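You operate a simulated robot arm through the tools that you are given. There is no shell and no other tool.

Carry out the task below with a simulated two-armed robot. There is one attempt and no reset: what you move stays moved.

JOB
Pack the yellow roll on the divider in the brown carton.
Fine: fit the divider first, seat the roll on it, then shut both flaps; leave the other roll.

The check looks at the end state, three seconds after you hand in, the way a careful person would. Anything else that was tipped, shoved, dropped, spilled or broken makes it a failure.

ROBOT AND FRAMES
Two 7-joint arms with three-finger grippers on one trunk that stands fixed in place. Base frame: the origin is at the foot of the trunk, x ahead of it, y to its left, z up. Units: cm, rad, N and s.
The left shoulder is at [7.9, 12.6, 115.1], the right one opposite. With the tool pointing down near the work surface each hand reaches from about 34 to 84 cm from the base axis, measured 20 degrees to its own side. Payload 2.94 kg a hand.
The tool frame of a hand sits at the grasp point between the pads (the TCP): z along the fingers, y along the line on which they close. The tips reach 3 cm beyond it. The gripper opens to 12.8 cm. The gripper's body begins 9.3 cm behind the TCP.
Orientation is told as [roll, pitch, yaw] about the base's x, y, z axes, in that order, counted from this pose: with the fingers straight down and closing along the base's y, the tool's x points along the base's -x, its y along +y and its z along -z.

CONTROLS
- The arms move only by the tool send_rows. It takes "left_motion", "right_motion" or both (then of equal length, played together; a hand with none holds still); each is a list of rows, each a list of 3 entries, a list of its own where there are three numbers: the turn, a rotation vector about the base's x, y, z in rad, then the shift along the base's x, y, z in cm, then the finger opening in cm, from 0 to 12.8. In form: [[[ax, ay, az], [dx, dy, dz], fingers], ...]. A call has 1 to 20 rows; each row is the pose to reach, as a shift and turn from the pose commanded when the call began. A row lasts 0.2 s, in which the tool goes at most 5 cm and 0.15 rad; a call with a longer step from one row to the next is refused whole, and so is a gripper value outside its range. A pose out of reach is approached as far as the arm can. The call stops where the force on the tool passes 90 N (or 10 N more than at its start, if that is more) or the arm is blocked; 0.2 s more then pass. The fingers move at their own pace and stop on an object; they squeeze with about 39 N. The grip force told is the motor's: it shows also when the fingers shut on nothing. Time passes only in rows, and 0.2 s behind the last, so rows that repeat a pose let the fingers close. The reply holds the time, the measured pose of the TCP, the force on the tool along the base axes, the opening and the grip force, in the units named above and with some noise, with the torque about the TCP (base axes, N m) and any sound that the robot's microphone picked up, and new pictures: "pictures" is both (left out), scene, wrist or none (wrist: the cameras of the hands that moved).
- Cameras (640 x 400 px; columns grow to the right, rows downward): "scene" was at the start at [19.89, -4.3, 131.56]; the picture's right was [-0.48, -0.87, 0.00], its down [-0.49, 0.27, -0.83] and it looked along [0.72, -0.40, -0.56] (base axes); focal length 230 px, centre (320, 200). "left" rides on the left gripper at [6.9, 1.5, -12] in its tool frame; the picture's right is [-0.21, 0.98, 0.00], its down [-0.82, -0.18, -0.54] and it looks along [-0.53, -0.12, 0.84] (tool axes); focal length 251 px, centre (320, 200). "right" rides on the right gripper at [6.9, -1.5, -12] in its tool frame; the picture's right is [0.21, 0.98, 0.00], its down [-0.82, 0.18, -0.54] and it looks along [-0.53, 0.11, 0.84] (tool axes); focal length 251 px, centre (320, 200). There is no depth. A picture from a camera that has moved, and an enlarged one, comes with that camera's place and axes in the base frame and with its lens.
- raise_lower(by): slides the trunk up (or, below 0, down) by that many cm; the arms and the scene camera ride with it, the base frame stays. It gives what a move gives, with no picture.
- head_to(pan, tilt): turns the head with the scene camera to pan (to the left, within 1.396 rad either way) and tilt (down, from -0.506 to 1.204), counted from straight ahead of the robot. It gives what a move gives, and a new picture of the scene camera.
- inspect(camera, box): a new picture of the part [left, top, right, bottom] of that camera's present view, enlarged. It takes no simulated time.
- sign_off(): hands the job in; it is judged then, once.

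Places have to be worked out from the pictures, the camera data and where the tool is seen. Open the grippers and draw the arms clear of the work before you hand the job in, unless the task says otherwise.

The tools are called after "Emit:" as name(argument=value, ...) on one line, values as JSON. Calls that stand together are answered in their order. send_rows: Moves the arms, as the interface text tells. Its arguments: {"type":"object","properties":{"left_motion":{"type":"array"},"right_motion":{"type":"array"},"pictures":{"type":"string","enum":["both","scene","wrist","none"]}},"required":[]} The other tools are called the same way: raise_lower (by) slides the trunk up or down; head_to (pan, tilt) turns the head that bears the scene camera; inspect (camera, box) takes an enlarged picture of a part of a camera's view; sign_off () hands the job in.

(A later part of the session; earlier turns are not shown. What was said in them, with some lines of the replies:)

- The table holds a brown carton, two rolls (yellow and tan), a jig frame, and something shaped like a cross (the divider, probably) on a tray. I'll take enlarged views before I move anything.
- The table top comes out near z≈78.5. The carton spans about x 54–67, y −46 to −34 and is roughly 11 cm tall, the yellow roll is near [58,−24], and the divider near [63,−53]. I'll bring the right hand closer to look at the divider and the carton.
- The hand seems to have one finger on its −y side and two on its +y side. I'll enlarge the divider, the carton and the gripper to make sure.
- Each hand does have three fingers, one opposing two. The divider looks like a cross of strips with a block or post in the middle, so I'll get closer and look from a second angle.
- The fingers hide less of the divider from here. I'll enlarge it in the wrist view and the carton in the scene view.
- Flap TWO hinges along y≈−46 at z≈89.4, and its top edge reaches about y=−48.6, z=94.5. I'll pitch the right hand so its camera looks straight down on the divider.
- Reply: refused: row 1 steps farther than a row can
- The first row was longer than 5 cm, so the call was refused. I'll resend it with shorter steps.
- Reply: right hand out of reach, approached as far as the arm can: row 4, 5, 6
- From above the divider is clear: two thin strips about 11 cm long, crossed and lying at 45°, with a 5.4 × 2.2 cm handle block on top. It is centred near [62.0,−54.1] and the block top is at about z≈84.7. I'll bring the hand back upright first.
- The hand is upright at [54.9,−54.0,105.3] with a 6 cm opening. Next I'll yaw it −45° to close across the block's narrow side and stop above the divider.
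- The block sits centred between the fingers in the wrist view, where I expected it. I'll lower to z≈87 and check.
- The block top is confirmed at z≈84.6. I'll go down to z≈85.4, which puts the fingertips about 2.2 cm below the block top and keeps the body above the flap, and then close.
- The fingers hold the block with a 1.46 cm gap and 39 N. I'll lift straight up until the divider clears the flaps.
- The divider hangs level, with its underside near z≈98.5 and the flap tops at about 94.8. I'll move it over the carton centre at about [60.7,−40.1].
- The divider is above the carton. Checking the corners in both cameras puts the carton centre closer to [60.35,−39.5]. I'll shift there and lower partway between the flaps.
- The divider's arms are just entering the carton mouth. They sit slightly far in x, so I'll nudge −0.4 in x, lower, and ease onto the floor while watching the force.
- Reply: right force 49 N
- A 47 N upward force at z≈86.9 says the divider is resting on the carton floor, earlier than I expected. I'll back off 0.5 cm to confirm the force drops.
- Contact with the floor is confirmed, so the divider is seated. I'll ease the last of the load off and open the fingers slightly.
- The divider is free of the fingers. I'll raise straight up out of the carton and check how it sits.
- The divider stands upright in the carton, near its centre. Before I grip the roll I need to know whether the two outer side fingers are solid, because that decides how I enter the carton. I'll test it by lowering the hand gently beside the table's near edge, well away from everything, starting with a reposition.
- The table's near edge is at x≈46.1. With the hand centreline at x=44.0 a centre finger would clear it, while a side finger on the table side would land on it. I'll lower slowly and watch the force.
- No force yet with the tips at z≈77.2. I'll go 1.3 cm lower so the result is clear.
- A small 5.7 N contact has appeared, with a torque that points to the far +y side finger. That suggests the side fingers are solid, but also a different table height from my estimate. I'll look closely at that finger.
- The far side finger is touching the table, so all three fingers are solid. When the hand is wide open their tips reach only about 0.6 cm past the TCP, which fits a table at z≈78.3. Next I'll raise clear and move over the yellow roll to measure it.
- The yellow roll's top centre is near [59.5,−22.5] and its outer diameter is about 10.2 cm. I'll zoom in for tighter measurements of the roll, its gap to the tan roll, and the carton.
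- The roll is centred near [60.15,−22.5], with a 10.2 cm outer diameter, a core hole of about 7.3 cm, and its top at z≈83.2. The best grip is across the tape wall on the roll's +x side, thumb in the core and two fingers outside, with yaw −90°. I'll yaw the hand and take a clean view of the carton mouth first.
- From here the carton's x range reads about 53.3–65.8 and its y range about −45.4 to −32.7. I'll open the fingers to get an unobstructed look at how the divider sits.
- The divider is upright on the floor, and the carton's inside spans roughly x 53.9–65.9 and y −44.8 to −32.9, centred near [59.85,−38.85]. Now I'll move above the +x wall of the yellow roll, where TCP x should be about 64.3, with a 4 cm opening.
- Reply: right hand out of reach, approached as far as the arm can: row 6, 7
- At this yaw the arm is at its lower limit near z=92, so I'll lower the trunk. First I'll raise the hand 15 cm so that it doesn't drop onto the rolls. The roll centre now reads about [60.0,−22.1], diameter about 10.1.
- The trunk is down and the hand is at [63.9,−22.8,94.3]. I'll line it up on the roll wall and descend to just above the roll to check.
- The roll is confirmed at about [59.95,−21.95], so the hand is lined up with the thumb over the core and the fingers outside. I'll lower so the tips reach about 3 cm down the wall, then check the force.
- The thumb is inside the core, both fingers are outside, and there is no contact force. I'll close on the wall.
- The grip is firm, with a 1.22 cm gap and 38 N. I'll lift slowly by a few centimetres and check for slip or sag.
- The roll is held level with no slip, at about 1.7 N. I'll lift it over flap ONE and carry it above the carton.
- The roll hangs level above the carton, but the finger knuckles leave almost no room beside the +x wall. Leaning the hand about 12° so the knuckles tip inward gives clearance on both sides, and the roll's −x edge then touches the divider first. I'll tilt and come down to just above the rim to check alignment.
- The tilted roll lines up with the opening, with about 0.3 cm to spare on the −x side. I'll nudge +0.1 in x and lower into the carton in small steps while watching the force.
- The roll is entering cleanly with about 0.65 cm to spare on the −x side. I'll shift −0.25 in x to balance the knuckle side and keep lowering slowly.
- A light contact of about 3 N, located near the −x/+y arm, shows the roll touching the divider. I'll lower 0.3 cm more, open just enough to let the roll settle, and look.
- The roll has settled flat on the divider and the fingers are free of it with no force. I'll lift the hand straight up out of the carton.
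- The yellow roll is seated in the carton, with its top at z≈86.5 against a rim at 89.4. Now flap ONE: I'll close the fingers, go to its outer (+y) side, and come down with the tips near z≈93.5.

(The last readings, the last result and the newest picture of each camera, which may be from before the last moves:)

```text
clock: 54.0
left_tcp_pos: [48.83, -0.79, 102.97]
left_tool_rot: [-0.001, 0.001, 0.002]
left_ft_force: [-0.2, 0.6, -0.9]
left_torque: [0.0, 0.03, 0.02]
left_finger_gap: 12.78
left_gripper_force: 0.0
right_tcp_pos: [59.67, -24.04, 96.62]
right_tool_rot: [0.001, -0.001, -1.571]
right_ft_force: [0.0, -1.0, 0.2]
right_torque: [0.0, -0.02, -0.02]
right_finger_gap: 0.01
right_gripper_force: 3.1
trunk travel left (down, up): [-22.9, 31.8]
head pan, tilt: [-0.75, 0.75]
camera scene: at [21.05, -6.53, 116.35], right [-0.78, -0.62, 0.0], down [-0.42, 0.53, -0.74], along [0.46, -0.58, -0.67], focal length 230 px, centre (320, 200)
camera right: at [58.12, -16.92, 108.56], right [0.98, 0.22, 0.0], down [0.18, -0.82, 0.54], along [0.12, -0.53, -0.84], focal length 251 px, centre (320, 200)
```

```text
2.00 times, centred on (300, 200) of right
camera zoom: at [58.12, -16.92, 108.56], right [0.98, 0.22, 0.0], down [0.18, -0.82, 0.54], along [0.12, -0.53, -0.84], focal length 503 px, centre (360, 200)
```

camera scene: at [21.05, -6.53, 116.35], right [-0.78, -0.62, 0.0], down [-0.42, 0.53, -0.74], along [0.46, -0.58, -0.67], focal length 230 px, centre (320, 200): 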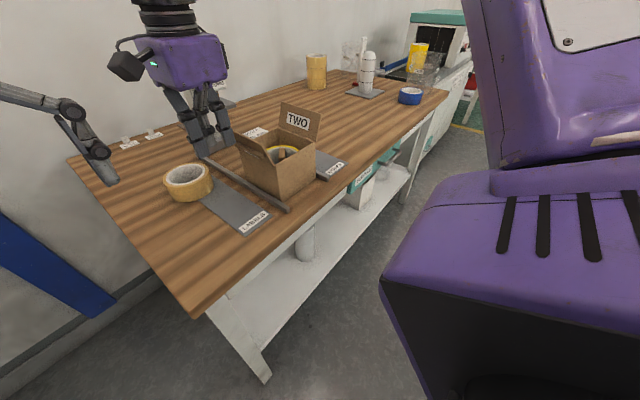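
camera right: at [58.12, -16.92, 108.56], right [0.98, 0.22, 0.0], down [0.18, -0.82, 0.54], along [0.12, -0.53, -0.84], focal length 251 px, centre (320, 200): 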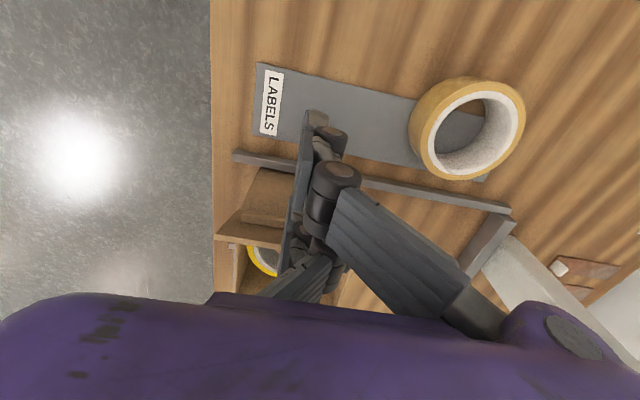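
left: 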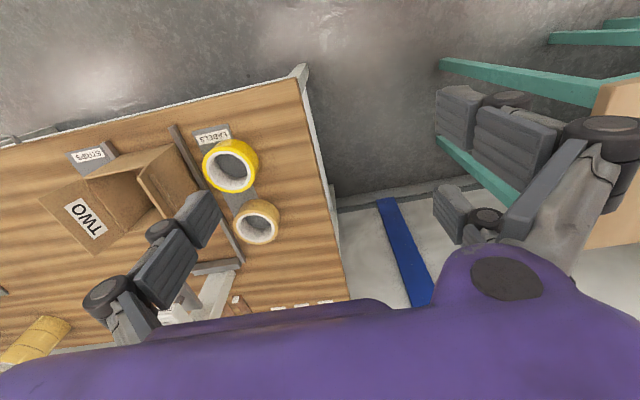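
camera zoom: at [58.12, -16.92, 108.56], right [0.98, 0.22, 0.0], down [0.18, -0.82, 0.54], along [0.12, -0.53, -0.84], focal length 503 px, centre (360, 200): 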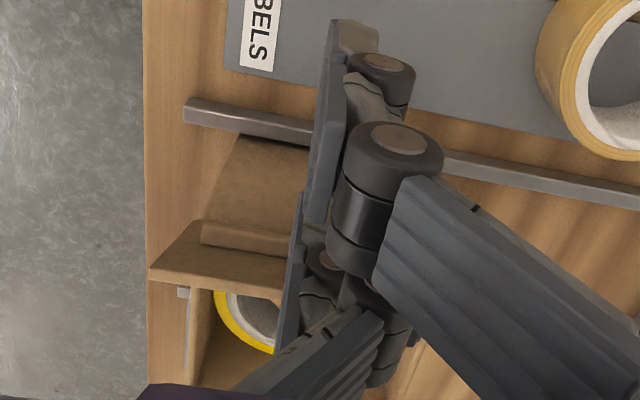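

The closed fingers are poised just outside flap ONE. I'll sweep −y to push its top edge past vertical and check the response.

Emit:
send_rows(right_motion=[[[0, 0, 0], [0, -1, 0], 0], [[0, 0, 0], [0, -2, 0], 0], [[0, 0, 0], [0, -3, 0], 0], [[0, 0, 0], [0, -4, 0], 0], [[0, 0, 0], [0, -5, 0], 0], [[0, 0, 0], [0, -5.8, 0], 0], [[0, 0, 0], [0, -6.5, -0.2], 0], [[0, 0, 0], [0, -6.5, -0.2], 0]], pictures="both")

Emit:
inspect(camera="scene", box=[190, 70, 350, 220])

```text
clock: 55.8
left_tcp_pos: [48.88, -0.87, 103.01]
left_tool_rot: [0.0, -0.001, 0.0]
left_ft_force: [0.3, -0.3, -0.3]
left_torque: [0.02, -0.01, 0.01]
left_finger_gap: 12.81
left_gripper_force: 0.0
right_tcp_pos: [59.63, -30.29, 96.41]
right_tool_rot: [0.001, 0.001, -1.569]
right_ft_force: [0.0, -0.2, -0.4]
right_torque: [0.03, 0.04, -0.04]
right_finger_gap: 0.01
right_gripper_force: 3.5
trunk travel left (down, up): [-22.9, 31.8]
head pan, tilt: [-0.75, 0.75]
camera scene: at [20.94, -6.49, 116.2], right [-0.79, -0.62, 0.0], down [-0.42, 0.54, -0.73], along [0.45, -0.57, -0.69], focal length 230 px, centre (320, 200)
camera right: at [58.12, -23.37, 108.46], right [0.98, 0.22, 0.0], down [0.18, -0.82, 0.54], along [0.12, -0.53, -0.84], focal length 251 px, centre (320, 200)
```

scene: 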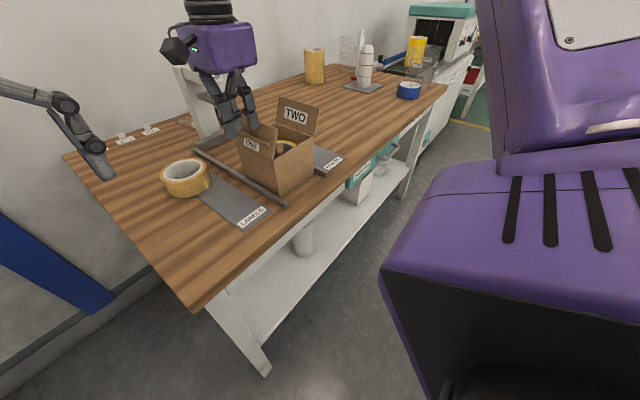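
right: 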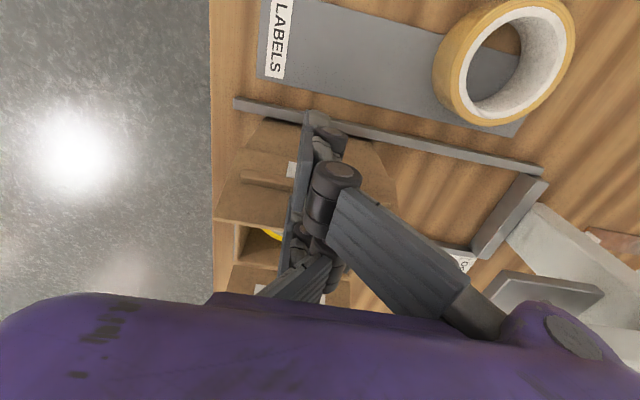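

```text
2.67 times, centred on (270, 145) of scene
camera zoom: at [20.94, -6.49, 116.2], right [-0.79, -0.62, 0.0], down [-0.42, 0.54, -0.73], along [0.45, -0.57, -0.69], focal length 614 px, centre (453, 347)
```

zoom: 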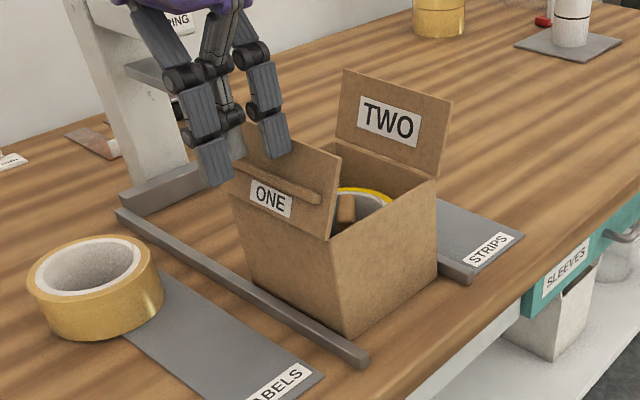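

Flap ONE is just past vertical and turns with almost no force. I'll follow its arc inward and down.

Emit:
send_rows(right_motion=[[[0, 0, 0], [0, -0.6, -0.1], 0], [[0, 0, 0], [0, -1.2, -0.5], 0], [[0, 0, 0], [0, -2, -1.2], 0], [[0, 0, 0], [0, -2.7, -2.1], 0], [[0, 0, 0], [0, -3.1, -2.7], 0], [[0, 0, 0], [0, -3.1, -2.7], 0]], pictures="both")

Emit:
inspect(camera="scene", box=[190, 70, 350, 220])

```text
clock: 57.2
left_tcp_pos: [48.9, -0.9, 103.01]
left_tool_rot: [0.001, -0.002, 0.003]
left_ft_force: [-0.6, -0.1, 0.2]
left_torque: [0.01, -0.02, 0.05]
left_finger_gap: 12.82
left_gripper_force: 0.0
right_tcp_pos: [59.6, -33.47, 93.68]
right_tool_rot: [-0.001, 0.002, -1.57]
right_ft_force: [-0.1, 1.2, 0.0]
right_torque: [-0.01, 0.0, -0.01]
right_finger_gap: 0.0
right_gripper_force: 3.6
trunk travel left (down, up): [-22.9, 31.8]
head pan, tilt: [-0.75, 0.75]
camera scene: at [20.99, -6.51, 116.26], right [-0.78, -0.62, 0.0], down [-0.42, 0.53, -0.73], along [0.46, -0.57, -0.68], focal length 230 px, centre (320, 200)
camera right: at [58.12, -26.45, 105.67], right [0.98, 0.22, 0.0], down [0.18, -0.82, 0.54], along [0.12, -0.53, -0.84], focal length 251 px, centre (320, 200)
```

scene: 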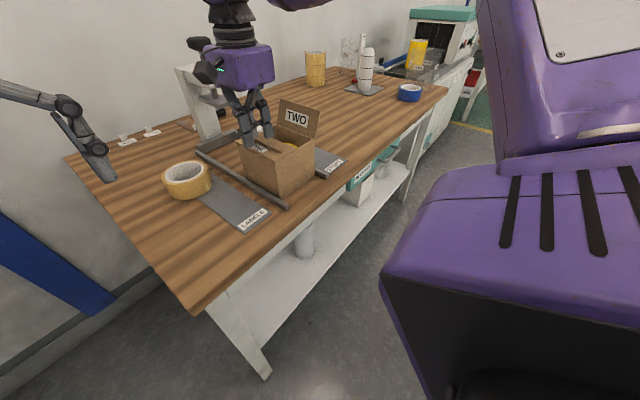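
right: 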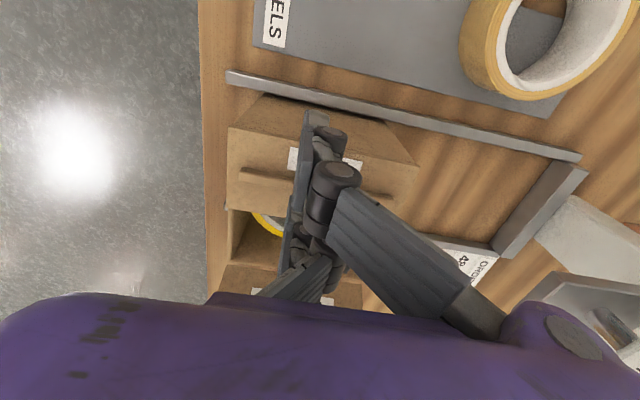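

```text
2.67 times, centred on (270, 145) of scene
camera zoom: at [20.99, -6.51, 116.26], right [-0.78, -0.62, 0.0], down [-0.42, 0.53, -0.73], along [0.46, -0.57, -0.68], focal length 614 px, centre (453, 347)
```

zoom: 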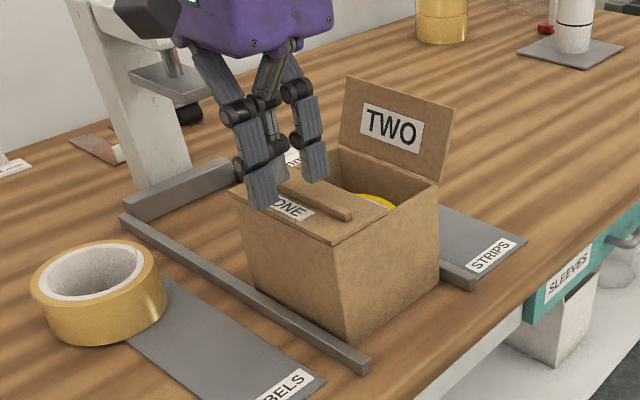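

Flap ONE is almost flat. I'll press down a bit further until I feel the rim.

Emit:
send_rows(right_motion=[[[0, 0, 0], [0, -0.2, -0.3], 0], [[0, 0, 0], [0, -0.2, -0.6], 0], [[0, 0, 0], [0, -0.2, -0.9], 0], [[0, 0, 0], [0, -0.2, -1.1], 0], [[0, 0, 0], [0, -0.2, -1.1], 0]], pictures="both")

Emit:
inspect(camera="scene", box=[210, 90, 340, 210])

```text
clock: 58.4
left_tcp_pos: [48.82, -0.76, 102.98]
left_tool_rot: [0.002, -0.001, 0.002]
left_ft_force: [0.4, 0.3, 0.7]
left_torque: [0.0, 0.0, 0.03]
left_finger_gap: 12.78
left_gripper_force: 0.0
right_tcp_pos: [59.67, -33.69, 92.57]
right_tool_rot: [-0.002, 0.0, -1.571]
right_ft_force: [0.5, 0.4, -0.5]
right_torque: [-0.02, 0.01, 0.0]
right_finger_gap: 0.0
right_gripper_force: 3.2
trunk travel left (down, up): [-22.9, 31.8]
head pan, tilt: [-0.75, 0.75]
camera scene: at [21.02, -6.52, 116.31], right [-0.78, -0.62, 0.0], down [-0.42, 0.53, -0.74], along [0.46, -0.58, -0.68], focal length 230 px, centre (320, 200)
camera right: at [58.12, -26.66, 104.56], right [0.98, 0.21, 0.0], down [0.18, -0.82, 0.54], along [0.11, -0.53, -0.84], focal length 251 px, centre (320, 200)
```

scene: 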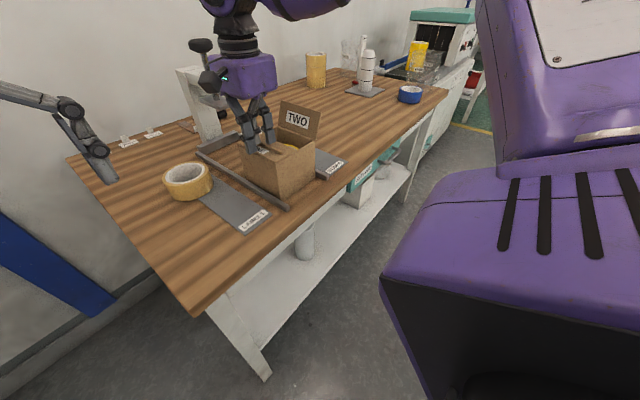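
right: 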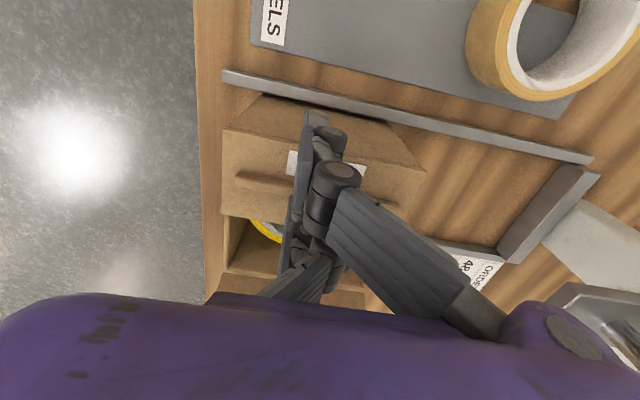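

```text
3.33 times, centred on (275, 150) of scene
camera zoom: at [21.02, -6.52, 116.31], right [-0.78, -0.62, 0.0], down [-0.42, 0.53, -0.74], along [0.46, -0.58, -0.68], focal length 768 px, centre (470, 367)
```

zoom: 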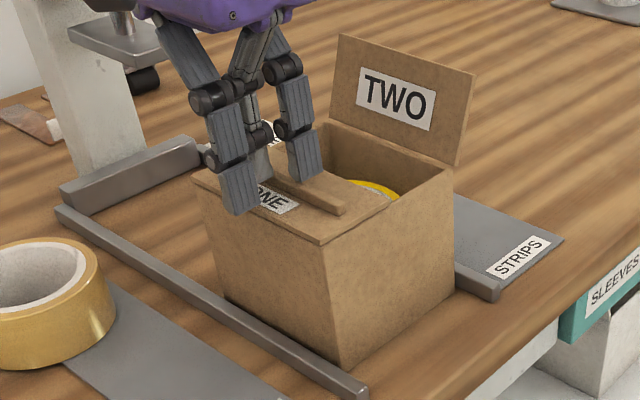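

There's still no force, so I'll press a little lower until I get a light reaction.

Emit:
send_rows(right_motion=[[[0, 0, 0], [0, 0, -0.2], 0], [[0, 0, 0], [0, 0, -0.4], 0], [[0, 0, 0], [0, 0, -0.6], 0], [[0, 0, 0], [0, 0, -0.6], 0]], pictures="scene")

Emit:
inspect(camera="scene", box=[230, 110, 330, 210])

```text
clock: 59.4
left_tcp_pos: [48.66, -0.85, 102.99]
left_tool_rot: [-0.002, 0.0, 0.002]
left_ft_force: [-0.1, 0.8, 0.3]
left_torque: [0.02, -0.04, -0.03]
left_finger_gap: 12.82
left_gripper_force: 0.1
right_tcp_pos: [59.71, -33.52, 92.26]
right_tool_rot: [0.005, -0.002, -1.569]
right_ft_force: [4.3, -4.9, 23.8]
right_torque: [-0.53, 0.2, 0.16]
right_finger_gap: 0.01
right_gripper_force: 3.2
trunk travel left (down, up): [-22.9, 31.8]
head pan, tilt: [-0.75, 0.75]
camera scene: at [20.9, -6.46, 116.36], right [-0.78, -0.62, 0.0], down [-0.42, 0.53, -0.74], along [0.46, -0.58, -0.68], focal length 230 px, centre (320, 200)
```

scene: 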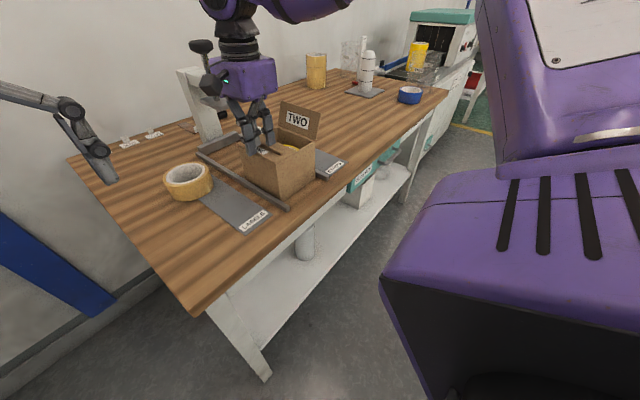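

```text
4.00 times, centred on (280, 160) of scene
camera zoom: at [20.9, -6.46, 116.36], right [-0.78, -0.62, 0.0], down [-0.42, 0.53, -0.74], along [0.46, -0.58, -0.68], focal length 921 px, centre (480, 360)
```

zoom: 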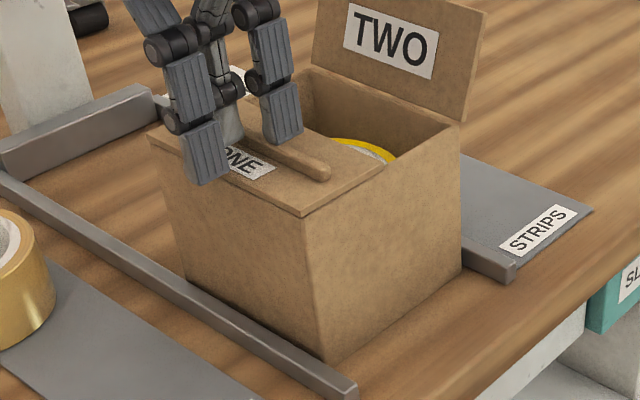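

Flap ONE is flat on the rim, with a 24 N reaction. I'll raise clear and cross over flap TWO to its outer −y side.

Emit:
send_rows(right_motion=[[[0, 0, 0], [0, 0, 1], 0], [[0, 0, 0], [0, 0, 5], 0], [[0, 0, 0], [0, 0, 9.5], 0], [[0, 0, 0], [0, -4, 10], 0], [[0, 0, 0], [0, -8.5, 10], 0], [[0, 0, 0], [0, -13, 10], 0], [[0, 0, 0], [0, -17.5, 10], 0], [[0, 0, 0], [0, -21, 10], 0], [[0, 0, 0], [0, -21, 6.5], 0], [[0, 0, 0], [0, -21, 4.6], 0], [[0, 0, 0], [0, -21, 4.6], 0]], pictures="both")

Emit:
inspect(camera="scene", box=[210, 70, 370, 220])

Emit:
inspect(camera="right", box=[180, 60, 420, 260])

```text
clock: 61.8
left_tcp_pos: [48.76, -0.85, 102.91]
left_tool_rot: [0.0, 0.0, 0.0]
left_ft_force: [0.8, 0.4, 0.4]
left_torque: [0.01, -0.01, -0.02]
left_finger_gap: 12.8
left_gripper_force: 0.2
right_tcp_pos: [59.5, -54.62, 96.56]
right_tool_rot: [0.0, 0.0, -1.57]
right_ft_force: [0.5, -0.5, 0.6]
right_torque: [0.01, 0.02, 0.01]
right_finger_gap: 0.01
right_gripper_force: 3.2
trunk travel left (down, up): [-22.9, 31.8]
head pan, tilt: [-0.75, 0.75]
camera scene: at [21.17, -6.49, 116.45], right [-0.77, -0.64, 0.0], down [-0.42, 0.51, -0.75], along [0.47, -0.58, -0.66], focal length 230 px, centre (320, 200)
camera right: at [58.09, -47.71, 108.56], right [0.98, 0.21, 0.0], down [0.18, -0.82, 0.54], along [0.11, -0.53, -0.84], focal length 251 px, centre (320, 200)
```

scene: 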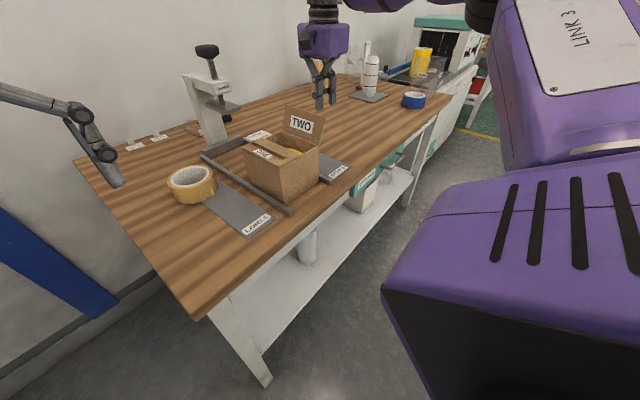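
right: 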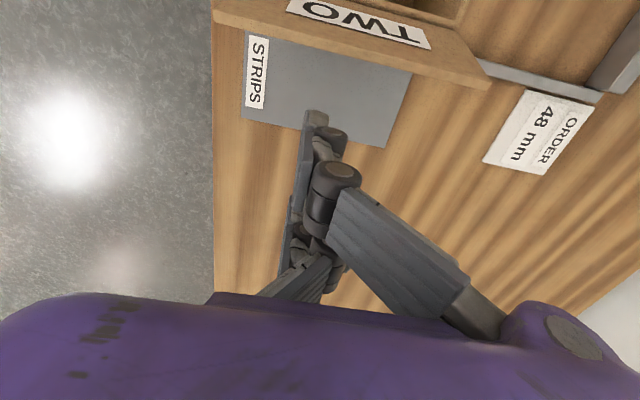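

```text
2.67 times, centred on (290, 145) of scene
camera zoom: at [21.17, -6.49, 116.45], right [-0.77, -0.64, 0.0], down [-0.42, 0.51, -0.75], along [0.47, -0.58, -0.66], focal length 614 px, centre (400, 347)
```

zoom: 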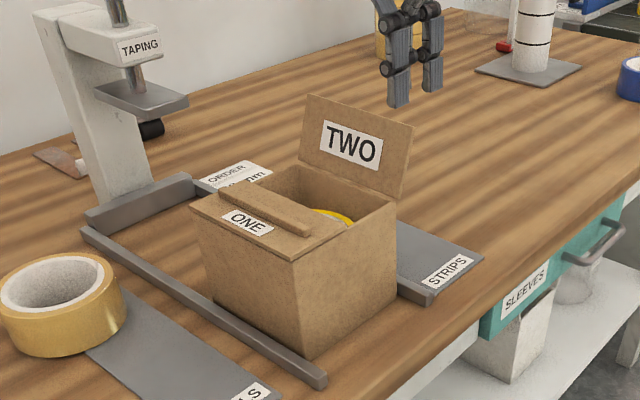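

```text
2.00 times, centred on (300, 160) of right
camera zoom: at [58.09, -47.71, 108.56], right [0.98, 0.21, 0.0], down [0.18, -0.82, 0.54], along [0.11, -0.53, -0.84], focal length 503 px, centre (360, 280)
```

zoom: 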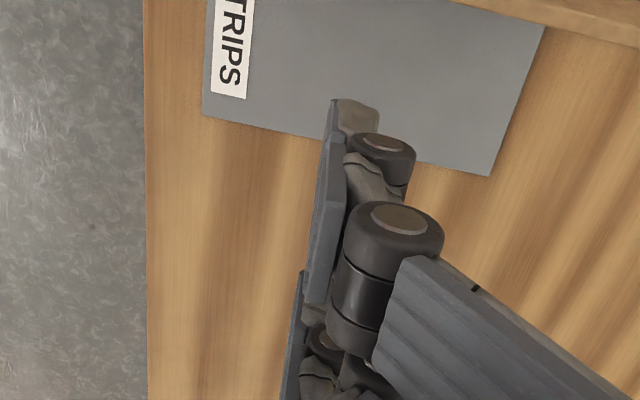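

Flap ONE stays shut on its own. I'll sweep +y to bring flap TWO past vertical, then follow its arc down.

Emit:
send_rows(right_motion=[[[0, 0, 0], [0, 1.5, 0], 0], [[0, 0, 0], [0, 3, 0], 0], [[0, 0, 0], [0, 4, 0], 0], [[0, 0, 0], [0, 5, 0], 0], [[0, 0, 0], [0, 6, 0], 0], [[0, 0, 0], [0, 6.8, -0.1], 0], [[0, 0, 0], [0, 7.5, -0.2], 0], [[0, 0, 0], [0, 8.2, -0.6], 0], [[0, 0, 0], [0, 9, -1.2], 0], [[0, 0, 0], [0, 9.7, -2.1], 0], [[0, 0, 0], [0, 10.2, -2.8], 0], [[0, 0, 0], [0, 10.2, -2.8], 0]], pictures="both")

Emit:
inspect(camera="scene", box=[210, 70, 370, 220])

```text
clock: 64.4
left_tcp_pos: [48.85, -0.84, 102.98]
left_tool_rot: [0.0, 0.0, 0.0]
left_ft_force: [-0.3, -0.5, -0.8]
left_torque: [-0.02, -0.01, 0.04]
left_finger_gap: 12.81
left_gripper_force: 0.1
right_tcp_pos: [59.51, -44.48, 93.95]
right_tool_rot: [0.001, -0.001, -1.57]
right_ft_force: [-0.1, 0.0, 0.7]
right_torque: [0.03, 0.02, 0.0]
right_finger_gap: 0.02
right_gripper_force: 2.9
trunk travel left (down, up): [-22.9, 31.8]
head pan, tilt: [-0.75, 0.75]
camera scene: at [20.96, -6.5, 116.21], right [-0.78, -0.62, 0.0], down [-0.43, 0.54, -0.73], along [0.45, -0.57, -0.69], focal length 230 px, centre (320, 200)
camera right: at [58.09, -37.47, 105.84], right [0.98, 0.22, 0.0], down [0.18, -0.82, 0.54], along [0.12, -0.53, -0.84], focal length 251 px, centre (320, 200)
```

scene: 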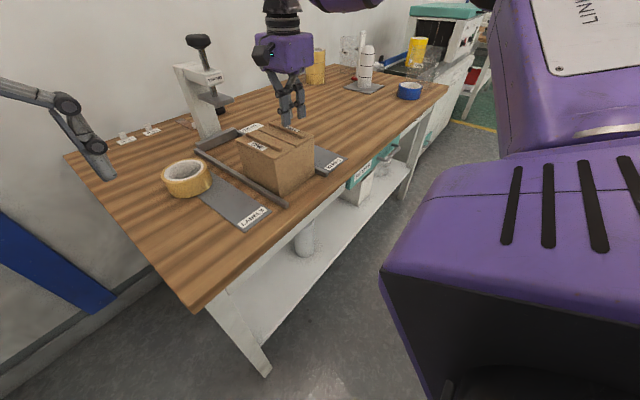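
right: 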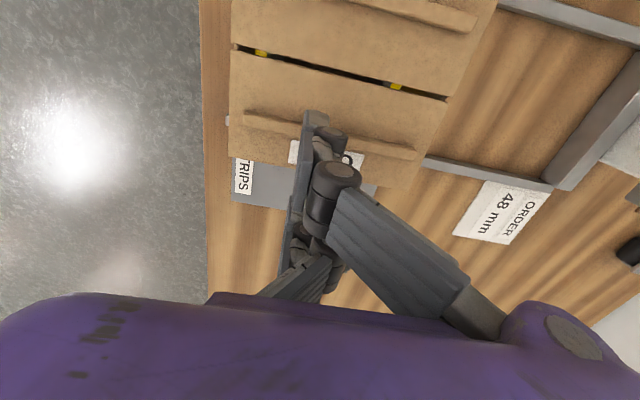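

```text
2.67 times, centred on (290, 145) of scene
camera zoom: at [20.96, -6.5, 116.21], right [-0.78, -0.62, 0.0], down [-0.43, 0.54, -0.73], along [0.45, -0.57, -0.69], focal length 614 px, centre (400, 347)
```

zoom: 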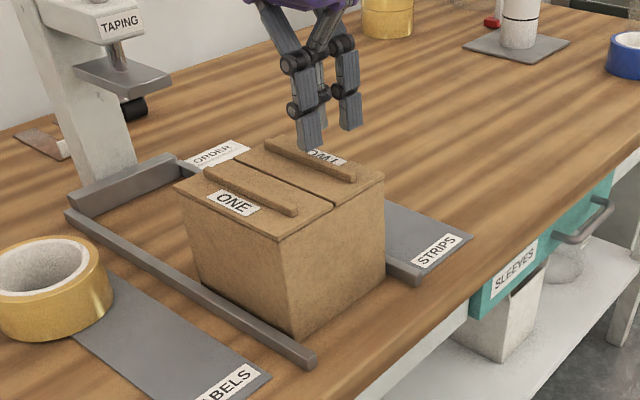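

Flap TWO has folded over and meets ONE with only a narrow slit between them. I'll press it down lightly to make sure it sits on the rim.

Emit:
send_rows(right_motion=[[[0, 0, 0], [0, 0, -0.5], 0], [[0, 0, 0], [0, 0, -1], 0], [[0, 0, 0], [0, 0, -1.3], 0], [[0, 0, 0], [0, 0, -1.6], 0], [[0, 0, 0], [0, 0, -1.6], 0]], pictures="wrist")

Emit:
inspect(camera="scene", box=[230, 100, 340, 210])

```text
clock: 65.6
left_tcp_pos: [48.82, -0.89, 102.98]
left_tool_rot: [0.001, -0.001, 0.001]
left_ft_force: [1.1, -0.7, -0.6]
left_torque: [-0.01, 0.0, -0.05]
left_finger_gap: 12.79
left_gripper_force: 0.1
right_tcp_pos: [59.6, -44.44, 92.39]
right_tool_rot: [-0.001, -0.002, -1.572]
right_ft_force: [2.2, -2.9, 8.7]
right_torque: [0.1, 0.05, -0.05]
right_finger_gap: 0.0
right_gripper_force: 2.7
trunk travel left (down, up): [-22.9, 31.8]
head pan, tilt: [-0.75, 0.75]
camera right: at [58.09, -37.44, 104.35], right [0.98, 0.22, 0.0], down [0.18, -0.82, 0.54], along [0.12, -0.53, -0.84], focal length 251 px, centre (320, 200)
```

right: 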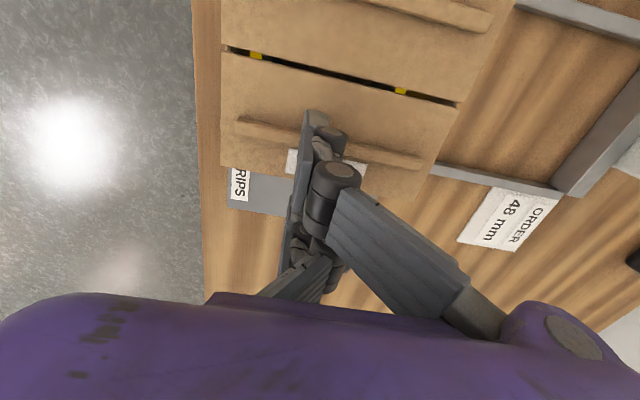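

```text
3.64 times, centred on (285, 155) of scene
camera zoom: at [20.96, -6.48, 116.29], right [-0.78, -0.62, 0.0], down [-0.42, 0.53, -0.73], along [0.46, -0.57, -0.68], focal length 838 px, centre (447, 364)
```

zoom: 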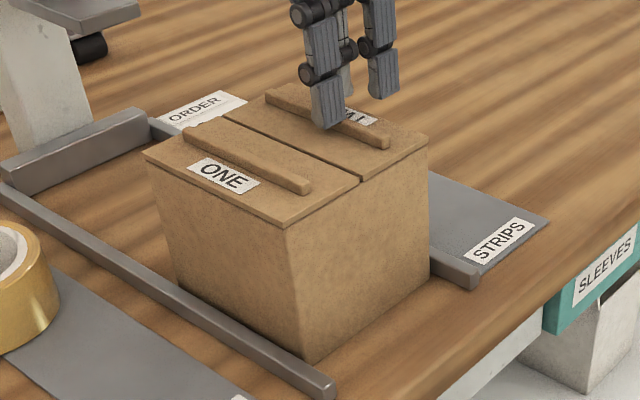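

Both flaps sit flat on the rim, with a 9 N reaction. Through the slit the yellow ring shows evenly on both sides, so the roll is level. I'll raise the right hand, open it, and draw it back clear of the work.

Emit:
send_rows(right_motion=[[[0, 0, 0], [0, 0, 1], 0], [[0, 0, 0], [0, 0, 5], 0], [[0, 0, 0], [0, 0, 9.5], 0], [[0, 0, 0], [0, -2, 13], 0], [[0, 0, 0.131], [-2, -5, 15], 3], [[0, 0, 0.262], [-5, -8, 16], 8], [[0, 0, 0.393], [-8, -10, 17], 12], [[0, 0, 0.524], [-11, -12, 17], 12.8], [[0, 0, 0.655], [-14, -13, 17], 12.8], [[0, 0, 0.785], [-17, -13, 17], 12.8], [[0, 0, 0.916], [-19, -13, 17], 12.8], [[0, 0, 1.047], [-20, -13, 17], 12.8], [[0, 0, 1.178], [-20, -13, 17], 12.8], [[0, 0, 1.309], [-20, -13, 17], 12.8], [[0, 0, 1.44], [-20, -13, 17], 12.8], [[0, 0, 1.571], [-20, -13, 17], 12.8], [[0, 0, 1.571], [-20, -13, 17], 12.8]], pictures="both")

Emit:
inspect(camera="scene", box=[130, 60, 370, 240])

Emit:
inspect(camera="right", box=[240, 60, 640, 310])

```text
clock: 69.2
left_tcp_pos: [48.84, -0.73, 103.0]
left_tool_rot: [0.0, -0.002, 0.0]
left_ft_force: [-0.1, 0.0, 0.8]
left_torque: [0.05, 0.0, 0.0]
left_finger_gap: 12.77
left_gripper_force: 0.1
right_tcp_pos: [39.67, -57.27, 109.24]
right_tool_rot: [0.0, 0.0, 0.004]
right_ft_force: [0.1, 0.5, 0.0]
right_torque: [0.0, -0.02, 0.01]
right_finger_gap: 12.76
right_gripper_force: 0.0
trunk travel left (down, up): [-22.9, 31.8]
head pan, tilt: [-0.75, 0.75]
camera scene: at [21.15, -6.37, 116.23], right [-0.77, -0.64, 0.0], down [-0.44, 0.52, -0.73], along [0.47, -0.56, -0.68], focal length 230 px, centre (320, 200)
camera right: at [32.73, -58.87, 121.22], right [-0.22, 0.98, 0.0], down [0.82, 0.18, 0.54], along [0.53, 0.12, -0.84], focal length 251 px, centre (320, 200)
```

scene: 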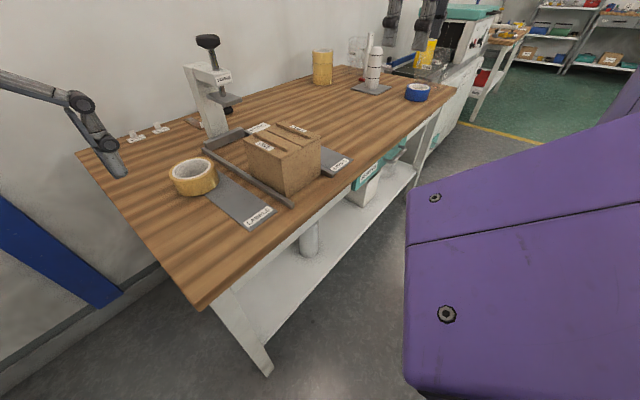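
right: 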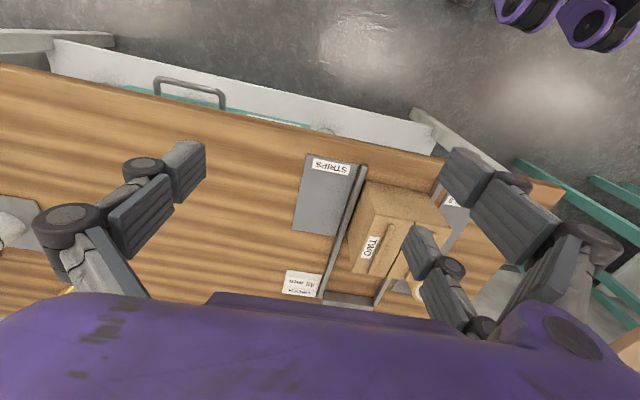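

```text
2.22 times, centred on (250, 150) of scene
camera zoom: at [21.15, -6.37, 116.23], right [-0.77, -0.64, 0.0], down [-0.44, 0.52, -0.73], along [0.47, -0.56, -0.68], focal length 512 px, centre (476, 311)
```

zoom: 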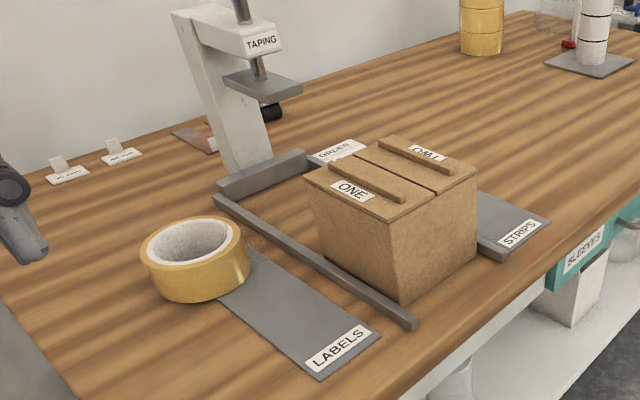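

```text
1.60 times, centred on (440, 185) of right
camera zoom: at [32.73, -58.87, 121.22], right [-0.22, 0.98, 0.0], down [0.82, 0.18, 0.54], along [0.53, 0.12, -0.84], focal length 402 px, centre (128, 224)
```

zoom: 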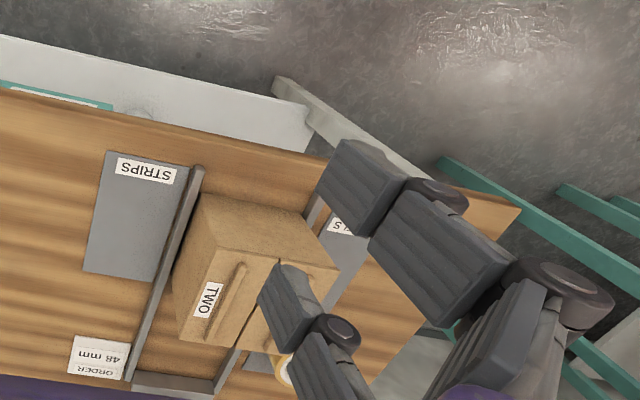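

The carton is closed with both flaps flat, and the tan roll and everything else on the table is where it was. I'll raise the trunk back up so both open hands are well clear, and take a last look.

Emit:
raise_lower(by=14)

Emit:
head_to(pan=-0.55, tilt=0.65)

Emit:
inspect(camera="scene", box=[210, 100, 430, 290])

```text
clock: 70.9
left_tcp_pos: [48.95, -0.72, 116.92]
left_tool_rot: [0.001, -0.001, 0.004]
left_ft_force: [-0.5, -0.2, 0.0]
left_torque: [0.01, -0.01, 0.0]
left_finger_gap: 12.8
left_gripper_force: 0.2
right_tcp_pos: [39.75, -57.41, 123.15]
right_tool_rot: [0.0, 0.001, 0.001]
right_ft_force: [0.6, -0.4, 0.4]
right_torque: [0.0, -0.02, 0.01]
right_finger_gap: 12.8
right_gripper_force: 0.0
trunk travel left (down, up): [-36.9, 17.8]
head pan, tilt: [-0.75, 0.75]
```

```text
clock: 71.6
left_tcp_pos: [48.73, -0.76, 117.05]
left_tool_rot: [-0.001, 0.001, 0.003]
left_ft_force: [0.4, 0.8, 0.1]
left_torque: [0.02, 0.01, 0.01]
left_finger_gap: 12.8
left_gripper_force: 0.1
right_tcp_pos: [39.56, -57.48, 123.15]
right_tool_rot: [-0.001, -0.001, 0.001]
right_ft_force: [0.0, -0.9, 0.1]
right_torque: [-0.02, 0.0, 0.0]
right_finger_gap: 12.8
right_gripper_force: 0.0
trunk travel left (down, up): [-36.9, 17.8]
head pan, tilt: [-0.55, 0.649]
camera scene: at [18.37, -5.8, 130.7], right [-0.68, -0.73, 0.0], down [-0.47, 0.44, -0.76], along [0.56, -0.52, -0.64], focal length 230 px, centre (320, 200)
```

scene: 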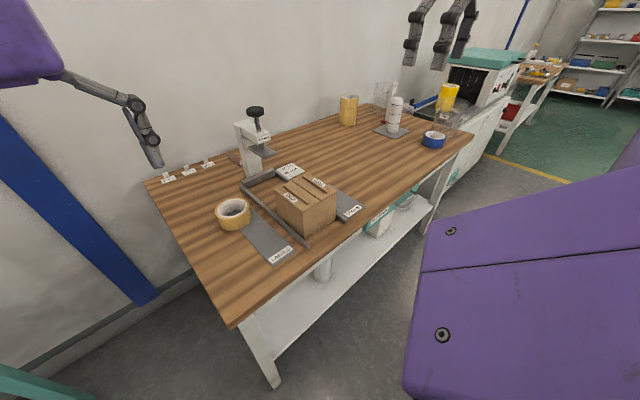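

```text
2.11 times, centred on (320, 195) of scene
camera zoom: at [18.37, -5.8, 130.7], right [-0.68, -0.73, 0.0], down [-0.47, 0.44, -0.76], along [0.56, -0.52, -0.64], focal length 485 px, centre (320, 210)
```

zoom: 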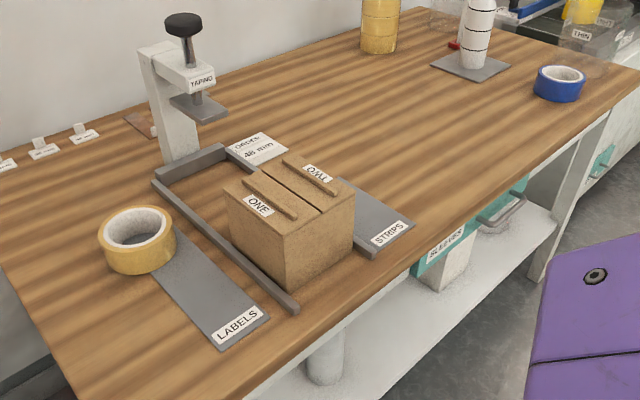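

The last picture shows the carton shut with both flaps flat, the tan roll untouched, and nothing else disturbed. Both hands are open and clear, so I'm handing the job in.

Emit:
sign_off()

```text
The job is handed in.
```

The yellow roll is packed in the brown carton, sitting on the divider, with both flaps shut. I've handed the job in; no result came back, so I don't know if it passed.

- **Divider:** it stands upright on the carton floor with its strips along the diagonals, about half a centimetre off centre. It slid down slightly in the grip while I was carrying it.
- **Roll:** I lowered it tilted about 12° to clear the carton walls and let it settle onto the divider when I released it. Through the slit between the flaps it shows evenly on both sides, so it looks level.
- **Flaps:** I shut ONE first, then TWO. Both lie flat on the rim and stayed shut on their own, with a narrow slit where they meet.
- **Everything else:** the last picture shows the tan roll and the other items on the table where they were. While working out the finger shape, I touched the bare table near its front edge lightly (about 6 N).

Both grippers are open and clear of the work.
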